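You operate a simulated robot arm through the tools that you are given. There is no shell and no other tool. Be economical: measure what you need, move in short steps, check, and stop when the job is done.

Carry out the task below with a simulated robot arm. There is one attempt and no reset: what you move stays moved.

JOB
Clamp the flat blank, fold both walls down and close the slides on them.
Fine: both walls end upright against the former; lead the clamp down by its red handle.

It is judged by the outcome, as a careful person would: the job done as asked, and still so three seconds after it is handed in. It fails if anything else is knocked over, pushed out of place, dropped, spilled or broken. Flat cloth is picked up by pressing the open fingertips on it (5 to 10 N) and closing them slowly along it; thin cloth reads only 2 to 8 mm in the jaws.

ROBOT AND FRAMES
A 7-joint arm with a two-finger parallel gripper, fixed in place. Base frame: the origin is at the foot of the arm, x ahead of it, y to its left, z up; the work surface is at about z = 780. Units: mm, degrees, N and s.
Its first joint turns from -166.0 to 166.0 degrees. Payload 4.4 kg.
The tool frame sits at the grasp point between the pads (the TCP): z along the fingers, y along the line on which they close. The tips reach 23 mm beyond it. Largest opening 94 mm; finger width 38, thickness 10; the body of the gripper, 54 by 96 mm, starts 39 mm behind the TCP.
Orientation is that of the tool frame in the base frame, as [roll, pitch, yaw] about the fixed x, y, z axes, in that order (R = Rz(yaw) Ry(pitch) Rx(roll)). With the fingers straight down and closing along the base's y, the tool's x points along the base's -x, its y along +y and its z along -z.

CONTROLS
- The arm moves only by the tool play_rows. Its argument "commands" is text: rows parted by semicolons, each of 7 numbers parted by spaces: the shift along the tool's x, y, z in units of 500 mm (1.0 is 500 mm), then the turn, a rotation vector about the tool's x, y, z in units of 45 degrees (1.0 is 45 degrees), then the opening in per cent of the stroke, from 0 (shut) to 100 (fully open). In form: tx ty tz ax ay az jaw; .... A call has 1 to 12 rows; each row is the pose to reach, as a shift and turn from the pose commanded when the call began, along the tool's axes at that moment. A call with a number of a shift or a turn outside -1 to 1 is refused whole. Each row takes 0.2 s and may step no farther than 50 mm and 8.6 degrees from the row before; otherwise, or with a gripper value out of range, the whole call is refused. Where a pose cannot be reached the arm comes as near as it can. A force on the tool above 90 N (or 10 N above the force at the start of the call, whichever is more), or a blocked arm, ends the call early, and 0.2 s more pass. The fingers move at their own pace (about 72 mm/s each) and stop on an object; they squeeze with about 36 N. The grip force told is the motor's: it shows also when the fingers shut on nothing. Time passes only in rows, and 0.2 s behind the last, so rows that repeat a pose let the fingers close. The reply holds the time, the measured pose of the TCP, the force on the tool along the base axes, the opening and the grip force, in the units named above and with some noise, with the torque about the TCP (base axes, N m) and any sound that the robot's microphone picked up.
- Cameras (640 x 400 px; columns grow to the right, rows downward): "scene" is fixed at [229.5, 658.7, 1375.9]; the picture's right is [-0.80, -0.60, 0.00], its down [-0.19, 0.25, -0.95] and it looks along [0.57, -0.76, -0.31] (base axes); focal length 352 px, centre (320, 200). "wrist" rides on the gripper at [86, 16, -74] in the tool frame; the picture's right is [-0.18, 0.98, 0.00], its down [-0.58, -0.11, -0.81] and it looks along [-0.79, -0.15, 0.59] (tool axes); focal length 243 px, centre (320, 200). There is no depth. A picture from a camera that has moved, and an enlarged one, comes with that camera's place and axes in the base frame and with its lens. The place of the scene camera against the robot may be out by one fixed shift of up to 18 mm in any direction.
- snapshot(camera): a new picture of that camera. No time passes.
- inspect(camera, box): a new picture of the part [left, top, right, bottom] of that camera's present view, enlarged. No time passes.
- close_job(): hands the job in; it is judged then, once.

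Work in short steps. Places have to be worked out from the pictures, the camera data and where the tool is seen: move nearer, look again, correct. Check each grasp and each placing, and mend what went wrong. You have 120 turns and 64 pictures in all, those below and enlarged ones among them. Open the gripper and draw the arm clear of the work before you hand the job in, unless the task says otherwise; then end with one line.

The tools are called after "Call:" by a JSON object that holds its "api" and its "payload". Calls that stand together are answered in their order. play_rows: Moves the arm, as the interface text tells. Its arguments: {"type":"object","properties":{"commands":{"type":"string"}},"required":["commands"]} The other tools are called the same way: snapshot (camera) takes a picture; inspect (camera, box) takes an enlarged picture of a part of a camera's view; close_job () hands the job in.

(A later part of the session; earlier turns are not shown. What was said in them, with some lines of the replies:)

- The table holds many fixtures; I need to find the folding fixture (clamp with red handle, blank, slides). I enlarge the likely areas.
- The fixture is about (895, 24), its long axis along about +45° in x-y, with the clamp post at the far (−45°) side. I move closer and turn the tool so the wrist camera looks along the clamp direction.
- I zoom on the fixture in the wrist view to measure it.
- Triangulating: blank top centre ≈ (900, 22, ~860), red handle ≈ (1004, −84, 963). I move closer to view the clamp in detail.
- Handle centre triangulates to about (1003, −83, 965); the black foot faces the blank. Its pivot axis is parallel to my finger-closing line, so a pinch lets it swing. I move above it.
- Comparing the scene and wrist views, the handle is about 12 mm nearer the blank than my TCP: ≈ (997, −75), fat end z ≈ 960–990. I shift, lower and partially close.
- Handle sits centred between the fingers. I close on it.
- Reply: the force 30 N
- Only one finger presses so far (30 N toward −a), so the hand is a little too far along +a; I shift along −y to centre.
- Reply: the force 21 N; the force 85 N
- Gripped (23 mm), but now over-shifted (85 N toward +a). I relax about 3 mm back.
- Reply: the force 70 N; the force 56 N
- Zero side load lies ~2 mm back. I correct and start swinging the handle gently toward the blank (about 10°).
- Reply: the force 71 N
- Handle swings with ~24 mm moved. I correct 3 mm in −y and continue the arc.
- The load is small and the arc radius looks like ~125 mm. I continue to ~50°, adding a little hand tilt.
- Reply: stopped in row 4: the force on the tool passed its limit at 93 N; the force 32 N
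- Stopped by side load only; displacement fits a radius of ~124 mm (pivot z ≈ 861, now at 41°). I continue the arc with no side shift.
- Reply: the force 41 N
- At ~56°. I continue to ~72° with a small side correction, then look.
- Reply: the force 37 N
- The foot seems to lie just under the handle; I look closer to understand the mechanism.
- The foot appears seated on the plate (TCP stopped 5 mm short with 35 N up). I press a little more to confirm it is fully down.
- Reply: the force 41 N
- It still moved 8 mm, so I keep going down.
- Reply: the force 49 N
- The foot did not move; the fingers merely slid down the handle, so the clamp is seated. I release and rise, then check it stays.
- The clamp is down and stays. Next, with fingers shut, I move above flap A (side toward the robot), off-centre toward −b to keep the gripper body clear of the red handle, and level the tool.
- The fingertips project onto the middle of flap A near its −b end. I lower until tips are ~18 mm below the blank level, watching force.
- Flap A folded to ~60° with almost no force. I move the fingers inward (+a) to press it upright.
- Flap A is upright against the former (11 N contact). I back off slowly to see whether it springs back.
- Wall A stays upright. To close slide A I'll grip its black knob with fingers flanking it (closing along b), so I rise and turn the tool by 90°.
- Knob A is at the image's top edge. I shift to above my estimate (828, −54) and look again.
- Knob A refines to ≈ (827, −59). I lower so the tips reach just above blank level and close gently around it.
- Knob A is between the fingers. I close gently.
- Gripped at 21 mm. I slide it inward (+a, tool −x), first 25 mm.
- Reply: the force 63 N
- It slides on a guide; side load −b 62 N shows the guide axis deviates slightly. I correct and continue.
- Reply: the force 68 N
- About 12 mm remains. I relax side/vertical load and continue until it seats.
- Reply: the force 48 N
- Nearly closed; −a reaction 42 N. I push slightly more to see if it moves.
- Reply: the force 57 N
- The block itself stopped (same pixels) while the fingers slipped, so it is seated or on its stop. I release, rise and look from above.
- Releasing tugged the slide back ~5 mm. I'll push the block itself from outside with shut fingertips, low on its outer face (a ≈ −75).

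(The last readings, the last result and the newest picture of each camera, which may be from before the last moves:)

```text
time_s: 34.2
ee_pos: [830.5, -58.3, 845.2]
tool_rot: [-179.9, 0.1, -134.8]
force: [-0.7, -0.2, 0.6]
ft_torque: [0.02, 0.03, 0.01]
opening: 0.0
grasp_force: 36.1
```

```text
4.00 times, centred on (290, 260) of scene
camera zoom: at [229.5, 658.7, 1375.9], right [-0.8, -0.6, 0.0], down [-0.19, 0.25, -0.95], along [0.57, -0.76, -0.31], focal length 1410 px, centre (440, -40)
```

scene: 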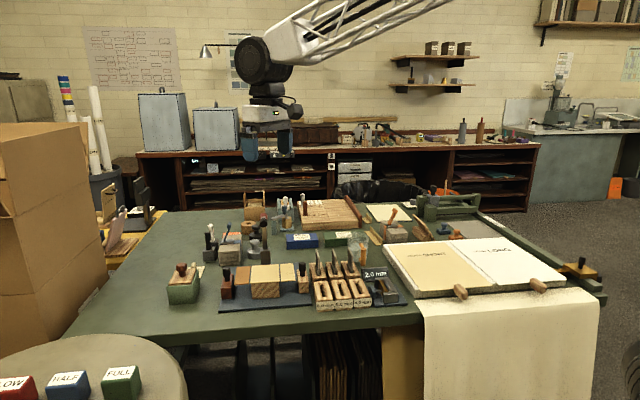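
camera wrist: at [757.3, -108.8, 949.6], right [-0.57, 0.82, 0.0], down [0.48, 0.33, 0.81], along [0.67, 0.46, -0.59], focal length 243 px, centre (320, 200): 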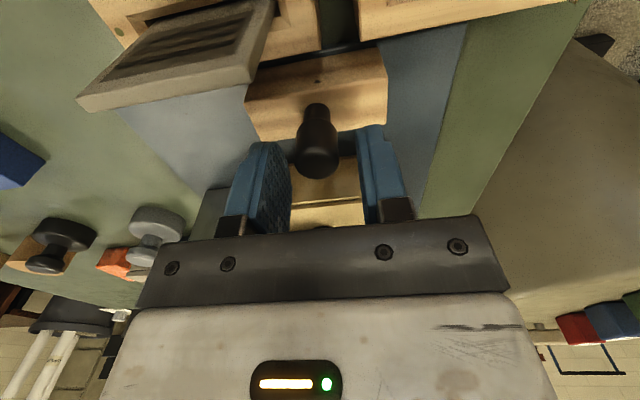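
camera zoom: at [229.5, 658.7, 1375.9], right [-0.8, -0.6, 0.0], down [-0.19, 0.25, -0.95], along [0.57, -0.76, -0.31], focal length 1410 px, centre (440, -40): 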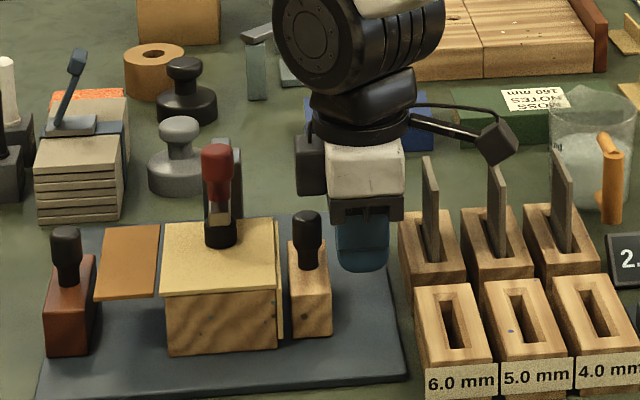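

Positioned outside the block. I push inward in small steps.

Call:
{"api": "play_rows", "payload": {"commands": "-0.014 0 0.004 0 0 0 0;-0.022 0 0.004 0 0 0 0;-0.027 0 0.004 0 0 0 0;-0.031 0 0.004 0 0 0 0;-0.034 0 0.004 0 0 0 0"}}

```text
time_s: 35.0
ee_pos: [835.3, -52.9, 842.8]
tool_rot: [179.8, 0.0, -134.9]
force: [-22.7, -15.8, 10.0]
ft_torque: [-0.14, 0.31, 0.08]
opening: 0.2
grasp_force: 35.9
stopped in row 3: the force on the tool passed its limit at 102 N (the readings are from after the stop); the commanded pose is now the measured one
```

Unexpected 102 N. I look before doing more.

Call:
{"api": "inspect", "payload": {"camera": "scene", "box": [270, 220, 330, 300]}}

Call:
{"api": "snapshot", "payload": {"camera": "wrist"}}

```text
5.00 times, centred on (300, 260) of scene
camera zoom: at [229.5, 658.7, 1375.9], right [-0.8, -0.6, 0.0], down [-0.19, 0.25, -0.95], along [0.57, -0.76, -0.31], focal length 1762 px, centre (420, -100)
```

zoom: 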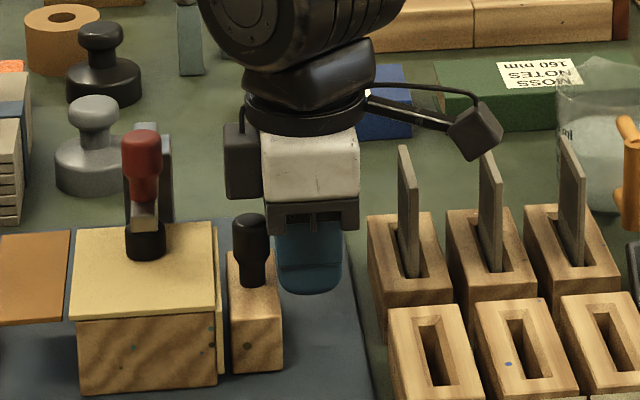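

```text
21 pictures are left
camera wrist: at [764.5, -101.3, 918.7], right [-0.57, 0.82, 0.0], down [0.49, 0.33, 0.81], along [0.66, 0.46, -0.59], focal length 243 px, centre (320, 200)
```

wrist: 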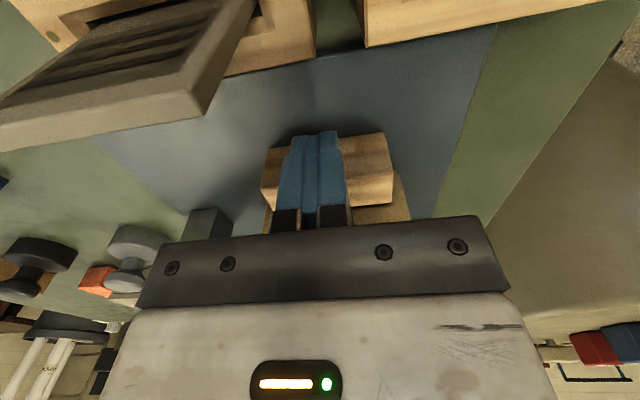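

The block moved ~2 mm and then stopped, same place where it resisted earlier. I press once more gently to confirm a hard stop.

Call:
{"api": "play_rows", "payload": {"commands": "-0.002 0 0 0 0 0 0;-0.004 0 0 0 0 0 0;-0.005 0 0 0 0 0 0;-0.005 0 0 0 0 0 0"}}

Call:
{"api": "inspect", "payload": {"camera": "scene", "box": [280, 240, 312, 290]}}

```text
time_s: 35.8
ee_pos: [836.5, -52.7, 841.3]
tool_rot: [179.7, -0.2, -135.0]
force: [-22.3, -18.0, 9.7]
ft_torque: [-0.14, 0.28, 0.13]
opening: 0.1
grasp_force: 35.6
stopped in row 3: the force on the tool passed its limit at 95 N (the readings are from after the stop); the commanded pose is now the measured one
```

```text
8.00 times, centred on (296, 265) of scene
camera zoom: at [229.5, 658.7, 1375.9], right [-0.8, -0.6, 0.0], down [-0.19, 0.25, -0.95], along [0.57, -0.76, -0.31], focal length 2819 px, centre (512, -320)
```

zoom: 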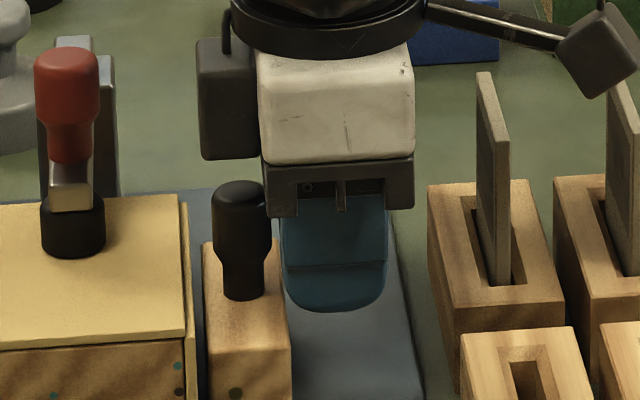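

Body seems to have met the knob, yet the slide sits at what acts as a stop (≈2–3 mm from the wall). I back off, rise and traverse to flap B, keeping this tool yaw.

Call:
{"api": "play_rows", "payload": {"commands": "0.02 0 0 0 0 0 0;0.02 0 -0.09 0 0 0 0;0.02 0 -0.18 0 0 0 0;0.02 0.02 -0.25 0 0 0 0;-0.06 0.056 -0.25 0 0 0 0;-0.15 0.056 -0.25 0 0 0 0;-0.24 0.056 -0.25 0 0 0 0;-0.315 0.056 -0.25 0 0 0 0;-0.315 0.056 -0.17 0 0 0 0"}}

Call:
{"api": "snapshot", "payload": {"camera": "wrist"}}

Call:
{"api": "inspect", "payload": {"camera": "scene", "box": [230, 200, 310, 300]}}

```text
time_s: 37.8
ee_pos: [930.2, 78.9, 926.9]
tool_rot: [179.9, -0.1, -135.0]
force: [0.1, -0.1, 0.2]
ft_torque: [0.01, 0.03, 0.0]
opening: 0.1
grasp_force: 35.6
```

```text
19 pictures are left
camera wrist: at [858.1, 30.7, 1002.8], right [-0.56, 0.83, 0.0], down [0.49, 0.33, 0.81], along [0.66, 0.46, -0.59], focal length 243 px, centre (320, 200)
```

wrist: 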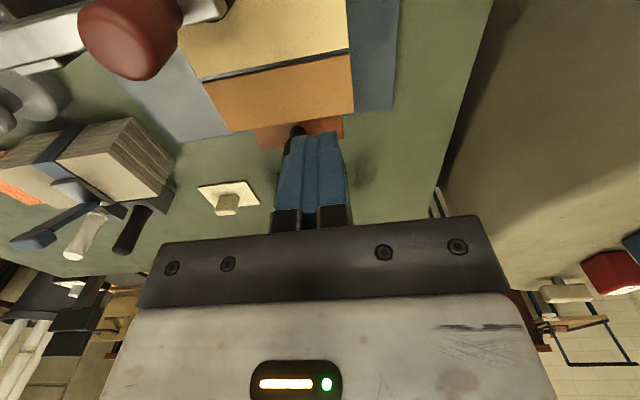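

```text
4.00 times, centred on (270, 250) of scene
camera zoom: at [229.5, 658.7, 1375.9], right [-0.8, -0.6, 0.0], down [-0.19, 0.25, -0.95], along [0.57, -0.76, -0.31], focal length 1410 px, centre (520, 0)
```

zoom: 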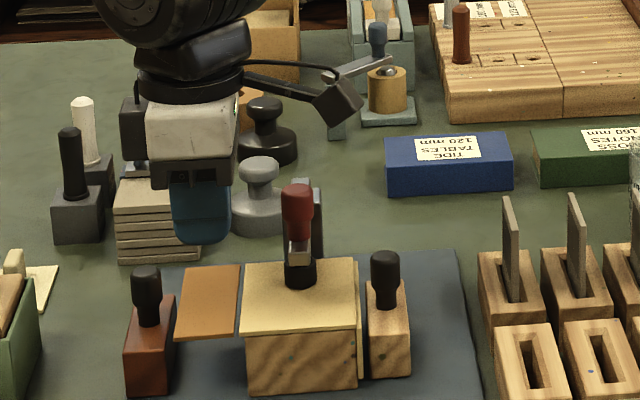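

The wrist projection (validated on flap A) puts the TCP ~17–18 mm beyond hinge B; I shift 2.5 mm outward and lower onto flap B.

Call:
{"api": "play_rows", "payload": {"commands": "-0.005 0 0.04 0 0 0 0;-0.005 0 0.08 0 0 0 0;-0.005 0 0.105 0 0 0 0;-0.005 0 0.12 0 0 0 0;-0.005 0 0.135 0 0 0 0;-0.005 0 0.15 0 0 0 0;-0.005 0 0.16 0 0 0 0"}}

Call:
{"api": "inspect", "payload": {"camera": "scene", "box": [230, 220, 310, 310]}}

```text
time_s: 39.4
ee_pos: [930.4, 83.1, 846.0]
tool_rot: [179.7, 0.0, -135.1]
force: [0.2, 0.1, 0.2]
ft_torque: [0.01, 0.0, 0.01]
opening: 0.0
grasp_force: 36.1
```

```text
4.44 times, centred on (270, 265) of scene
camera zoom: at [229.5, 658.7, 1375.9], right [-0.8, -0.6, 0.0], down [-0.19, 0.25, -0.95], along [0.57, -0.76, -0.31], focal length 1566 px, centre (542, -89)
```

zoom: 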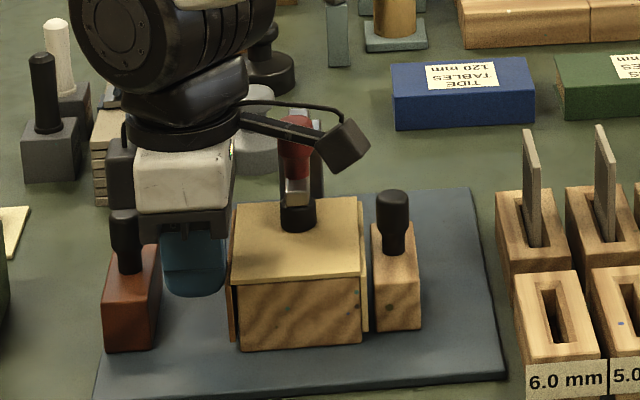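

Flap B is nearly upright. I press inward (−a) until light contact.

Call:
{"api": "play_rows", "payload": {"commands": "0.004 0 0.006 0 0 0 0;0.007 0 0.008 0 0 0 0;0.01 0 0.008 0 0 0 0;0.013 0 0.008 0 0 0 0"}}

```text
time_s: 40.4
ee_pos: [927.7, 77.6, 844.3]
tool_rot: [179.9, 0.0, -135.0]
force: [33.7, 33.6, -8.7]
ft_torque: [0.65, -0.48, 0.0]
opening: 0.2
grasp_force: 36.2
```

Wall B is firm against the former (47 N). I back off, rise and move above knob B with fingers opening.

Call:
{"api": "play_rows", "payload": {"commands": "-0.007 0 0 0 0 0 0;-0.012 0 -0.05 0 0 0 0;-0.012 0 -0.13 0 0 0 0;-0.012 0 -0.21 0 0 0 20;-0.05 -0.03 -0.26 0 0 0 60;-0.086 -0.06 -0.26 0 0 0 80;-0.086 -0.06 -0.26 0 0 0 80"}}

Call:
{"api": "snapshot", "payload": {"camera": "wrist"}}

Call:
{"api": "inspect", "payload": {"camera": "scene", "box": [220, 200, 320, 310]}}

```text
time_s: 42.0
ee_pos: [980.0, 87.0, 972.1]
tool_rot: [179.9, -0.1, -135.1]
force: [-0.4, 0.6, -0.3]
ft_torque: [-0.01, -0.01, 0.02]
opening: 75.2
grasp_force: 0.2
```

```text
16 pictures are left
camera wrist: at [908.3, 37.3, 1047.5], right [-0.56, 0.83, 0.0], down [0.49, 0.33, 0.8], along [0.66, 0.46, -0.59], focal length 243 px, centre (320, 200)
```

wrist: 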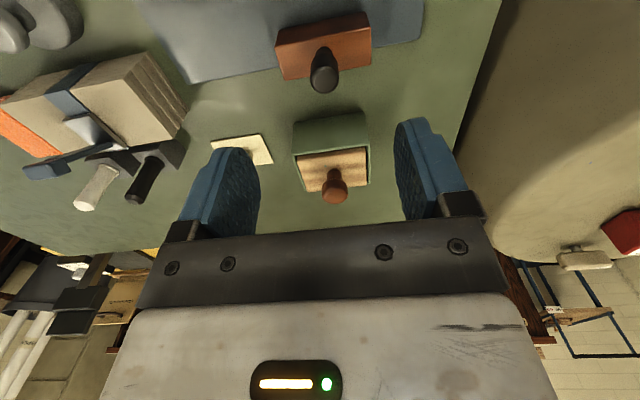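

```text
3.64 times, centred on (270, 255) of scene
camera zoom: at [229.5, 658.7, 1375.9], right [-0.8, -0.6, 0.0], down [-0.19, 0.25, -0.95], along [0.57, -0.76, -0.31], focal length 1281 px, centre (502, 0)
```

zoom: 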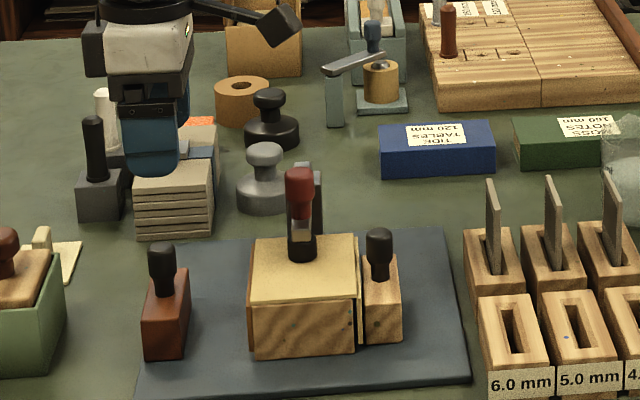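

Both walls are upright. By analogy with knob A's picture, knob B is ~6 mm further in +a; I descend onto it with fingers partly closing.

Call:
{"api": "play_rows", "payload": {"commands": "-0.0114 0.0026 0.05 0 0 0 80;-0.0114 0.0026 0.1 0 0 0 70;-0.0114 0.0026 0.15 0 0 0 55;-0.0114 0.0026 0.195 0 0 0 45;-0.0114 0.0026 0.195 0 0 0 40"}}

Call:
{"api": "snapshot", "payload": {"camera": "wrist"}}

```text
time_s: 43.2
ee_pos: [981.2, 90.1, 874.2]
tool_rot: [179.9, -0.1, -135.0]
force: [0.1, -0.1, 0.6]
ft_torque: [-0.02, -0.02, -0.01]
opening: 37.4
grasp_force: 0.0
```

```text
14 pictures are left
camera wrist: at [908.9, 41.2, 950.4], right [-0.56, 0.83, 0.0], down [0.49, 0.33, 0.8], along [0.66, 0.46, -0.59], focal length 243 px, centre (320, 200)
```

wrist: 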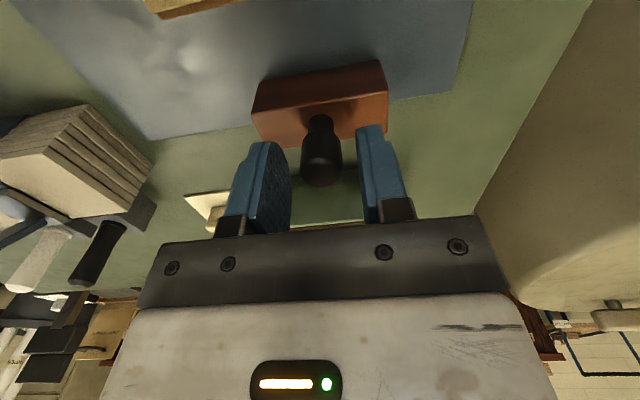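

Knob B is between the fingers. I shift 3 mm outward to centre and close.

Call:
{"api": "play_rows", "payload": {"commands": "-0.006 0 0 0 0 0 30;-0.006 0 0 0 0 0 24;-0.006 0 0 0 0 0 20;-0.006 0 0 0 0 0 20"}}

```text
time_s: 44.2
ee_pos: [982.9, 92.4, 874.6]
tool_rot: [179.8, -0.1, -135.0]
force: [-3.0, 1.9, 0.3]
ft_torque: [0.03, 0.08, 0.01]
opening: 20.9
grasp_force: 45.7
```

Gripped with low load. I slide B inward (−a, tool +x) 24 mm.

Call:
{"api": "play_rows", "payload": {"commands": "0.012 0 0 0 0 0 0;0.024 -0.001 0 0 0 0 0;0.036 -0.001 0 0 0 0 0;0.048 -0.002 0 0 0 0 0"}}

```text
time_s: 45.2
ee_pos: [966.2, 76.5, 875.1]
tool_rot: [179.8, -0.2, -135.0]
force: [-19.4, 21.4, 4.0]
ft_torque: [0.54, 0.41, -0.02]
opening: 21.0
grasp_force: 44.9
```

Call:
{"api": "play_rows", "payload": {"commands": "0.008 0.002 0 0 0 0 0;0.018 0.002 0 0 0 0 0;0.028 0.002 0 0 0 0 0;0.036 0.001 0 0 0 0 0"}}

Call:
{"api": "inspect", "payload": {"camera": "scene", "box": [240, 220, 320, 300]}}

```text
time_s: 46.2
ee_pos: [953.9, 62.2, 875.2]
tool_rot: [179.8, -0.1, -135.0]
force: [-7.9, 8.4, -3.2]
ft_torque: [0.26, 0.07, -0.01]
opening: 21.3
grasp_force: 44.3
```

```text
5.00 times, centred on (280, 260) of scene
camera zoom: at [229.5, 658.7, 1375.9], right [-0.8, -0.6, 0.0], down [-0.19, 0.25, -0.95], along [0.57, -0.76, -0.31], focal length 1762 px, centre (520, -100)
```

zoom: 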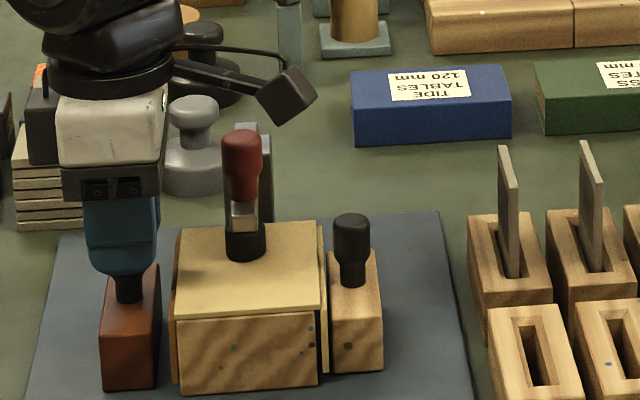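

About 8 mm remains. I continue until it resists.

Call:
{"api": "play_rows", "payload": {"commands": "0.006 0.001 0 0 0 0 0;0.012 0.001 0 0 0 0 0;0.017 0.001 0 0 0 0 0;0.02 0.001 0 0 0 0 0"}}

Call:
{"api": "inspect", "payload": {"camera": "scene", "box": [240, 220, 320, 300]}}

```text
time_s: 47.2
ee_pos: [946.7, 57.1, 875.6]
tool_rot: [179.9, -0.1, -135.1]
force: [31.0, 29.2, -17.3]
ft_torque: [0.67, -0.73, 0.01]
opening: 21.5
grasp_force: 44.9
```

```text
5.00 times, centred on (280, 260) of scene
camera zoom: at [229.5, 658.7, 1375.9], right [-0.8, -0.6, 0.0], down [-0.19, 0.25, -0.95], along [0.57, -0.76, -0.31], focal length 1762 px, centre (520, -100)
```

zoom: 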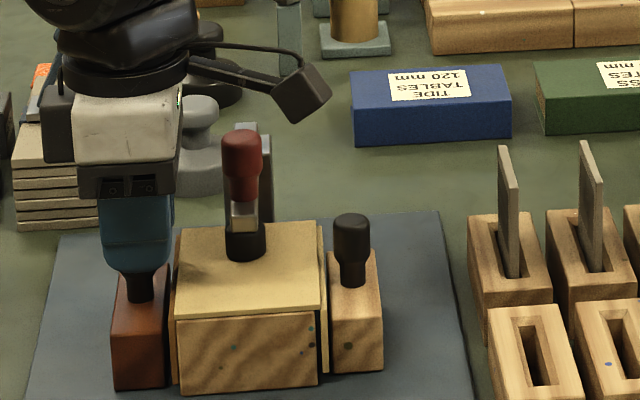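

Slide B has reached its stop (42 N, symmetric travel ~50 mm). I open in place without pulling back, then rise straight up.

Call:
{"api": "play_rows", "payload": {"commands": "0 0 0 0 0 0 30;0 0 0 0 0 0 45;0 0 0 0 0 0 60;0 0 -0.06 0 0 0 60;0 0 -0.15 0 0 0 60;0 0 -0.24 0 0 0 60"}}

Call:
{"api": "snapshot", "payload": {"camera": "wrist"}}

Call:
{"api": "inspect", "payload": {"camera": "scene", "box": [245, 225, 315, 305]}}

```text
time_s: 48.6
ee_pos: [948.1, 58.4, 992.3]
tool_rot: [179.8, -0.2, -135.1]
force: [0.2, -0.4, -0.1]
ft_torque: [-0.03, -0.02, -0.03]
opening: 56.2
grasp_force: 0.0
```

```text
11 pictures are left
camera wrist: at [877.1, 8.9, 1068.3], right [-0.56, 0.83, 0.0], down [0.49, 0.33, 0.8], along [0.66, 0.46, -0.59], focal length 243 px, centre (320, 200)
```

wrist: 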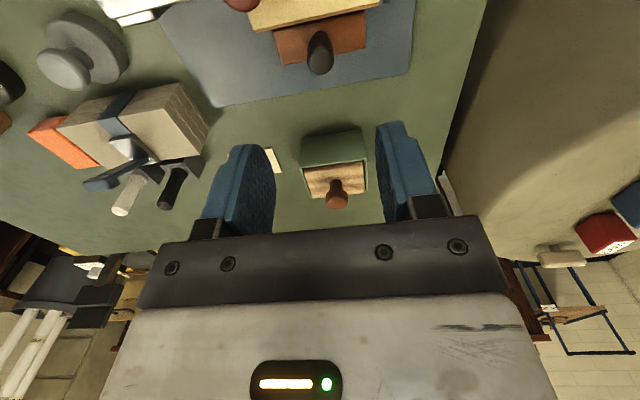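

```text
5.00 times, centred on (280, 265) of scene
camera zoom: at [229.5, 658.7, 1375.9], right [-0.8, -0.6, 0.0], down [-0.19, 0.25, -0.95], along [0.57, -0.76, -0.31], focal length 1762 px, centre (520, -125)
```

zoom: 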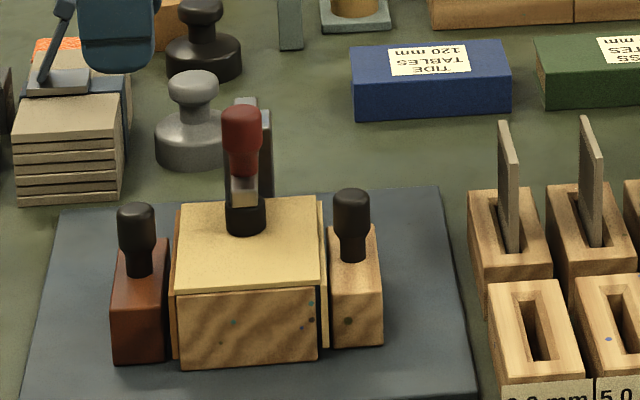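

Both slides look closed. I draw back and take a view from above to check the gaps and the clamp.

Call:
{"api": "play_rows", "payload": {"commands": "0.08 0 -0.02 0 0 0 60;0.16 0 -0.04 0 0 0 60;0.24 0 -0.06 0 0 0 60;0.32 0 -0.06 0 0 0 60"}}

Call:
{"api": "inspect", "payload": {"camera": "wrist", "box": [220, 0, 420, 220]}}

```text
time_s: 49.6
ee_pos: [835.0, -54.7, 1025.5]
tool_rot: [179.8, -0.1, -135.0]
force: [0.5, -0.1, -0.5]
ft_torque: [0.03, 0.05, 0.01]
opening: 56.6
grasp_force: 0.0
```

```text
1.82 times, centred on (320, 110) of wrist
camera zoom: at [763.4, -104.1, 1101.2], right [-0.57, 0.82, 0.0], down [0.49, 0.33, 0.8], along [0.66, 0.46, -0.59], focal length 441 px, centre (320, 364)
```

zoom: 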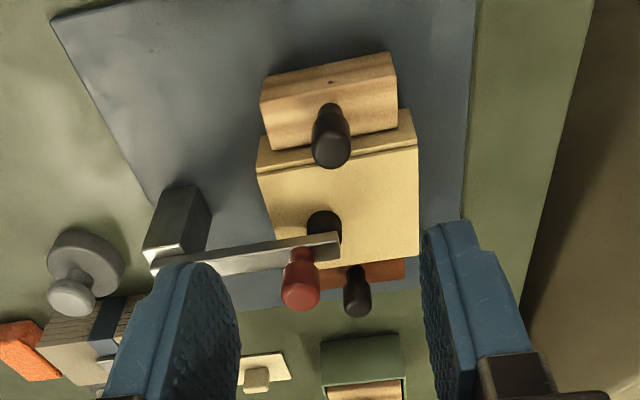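

Walls upright, slides equally closed (about the same small clearance at both stops), clamp foot on the blank. I retract well clear with gripper open and check a last time.

Call:
{"api": "play_rows", "payload": {"commands": "0 0 -0.09 0 0 0 100;0 0 -0.18 0 0 0 100;0.05 0 -0.25 0 0 0 100;0.1 0 -0.3 0 0 0 100;0.1 0 -0.3 0 0 0 100;0.1 0 -0.3 0 0 0 100;0.1 0 -0.3 0 0 0 100"}}

Call:
{"api": "snapshot", "payload": {"camera": "scene"}}

Call:
{"api": "inspect", "payload": {"camera": "scene", "box": [250, 235, 310, 300]}}

```text
time_s: 51.2
ee_pos: [799.7, -91.2, 1175.7]
tool_rot: [179.8, -0.1, -135.1]
force: [-0.3, -0.8, -0.3]
ft_torque: [0.0, 0.01, 0.01]
opening: 93.8
grasp_force: 0.0
```

```text
8 pictures are left
```

scene: 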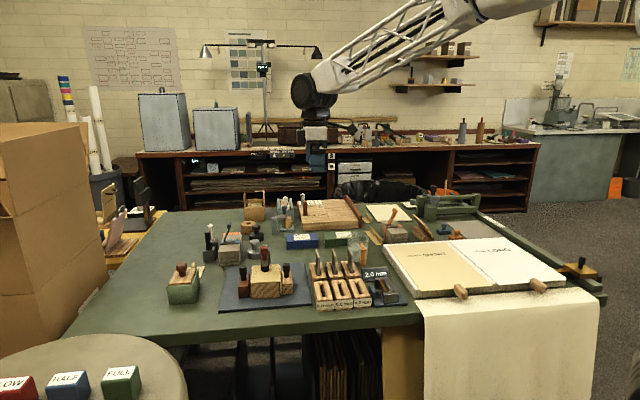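

```text
6.15 times, centred on (280, 268) of scene
camera zoom: at [229.5, 658.7, 1375.9], right [-0.8, -0.6, 0.0], down [-0.19, 0.25, -0.95], along [0.57, -0.76, -0.31], focal length 2168 px, centre (566, -215)
```

zoom: 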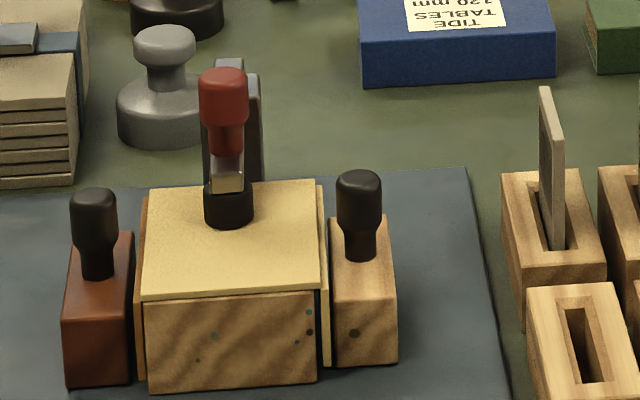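

Everything is in place: clamp down, both walls upright, both slides closed, and neighbouring items undisturbed. I hand the job in.

Call:
{"api": "close_job", "payload": {}}

```text
The job is handed in.
```

I handed the job in with the blank clamped by its red handle, both walls folded upright against the former, and both slides pushed in to their stops. A gap of about 2–3 mm still shows between each slide and its wall. Neither slide would go further: one resisted about 100 N and the other about 40 N.
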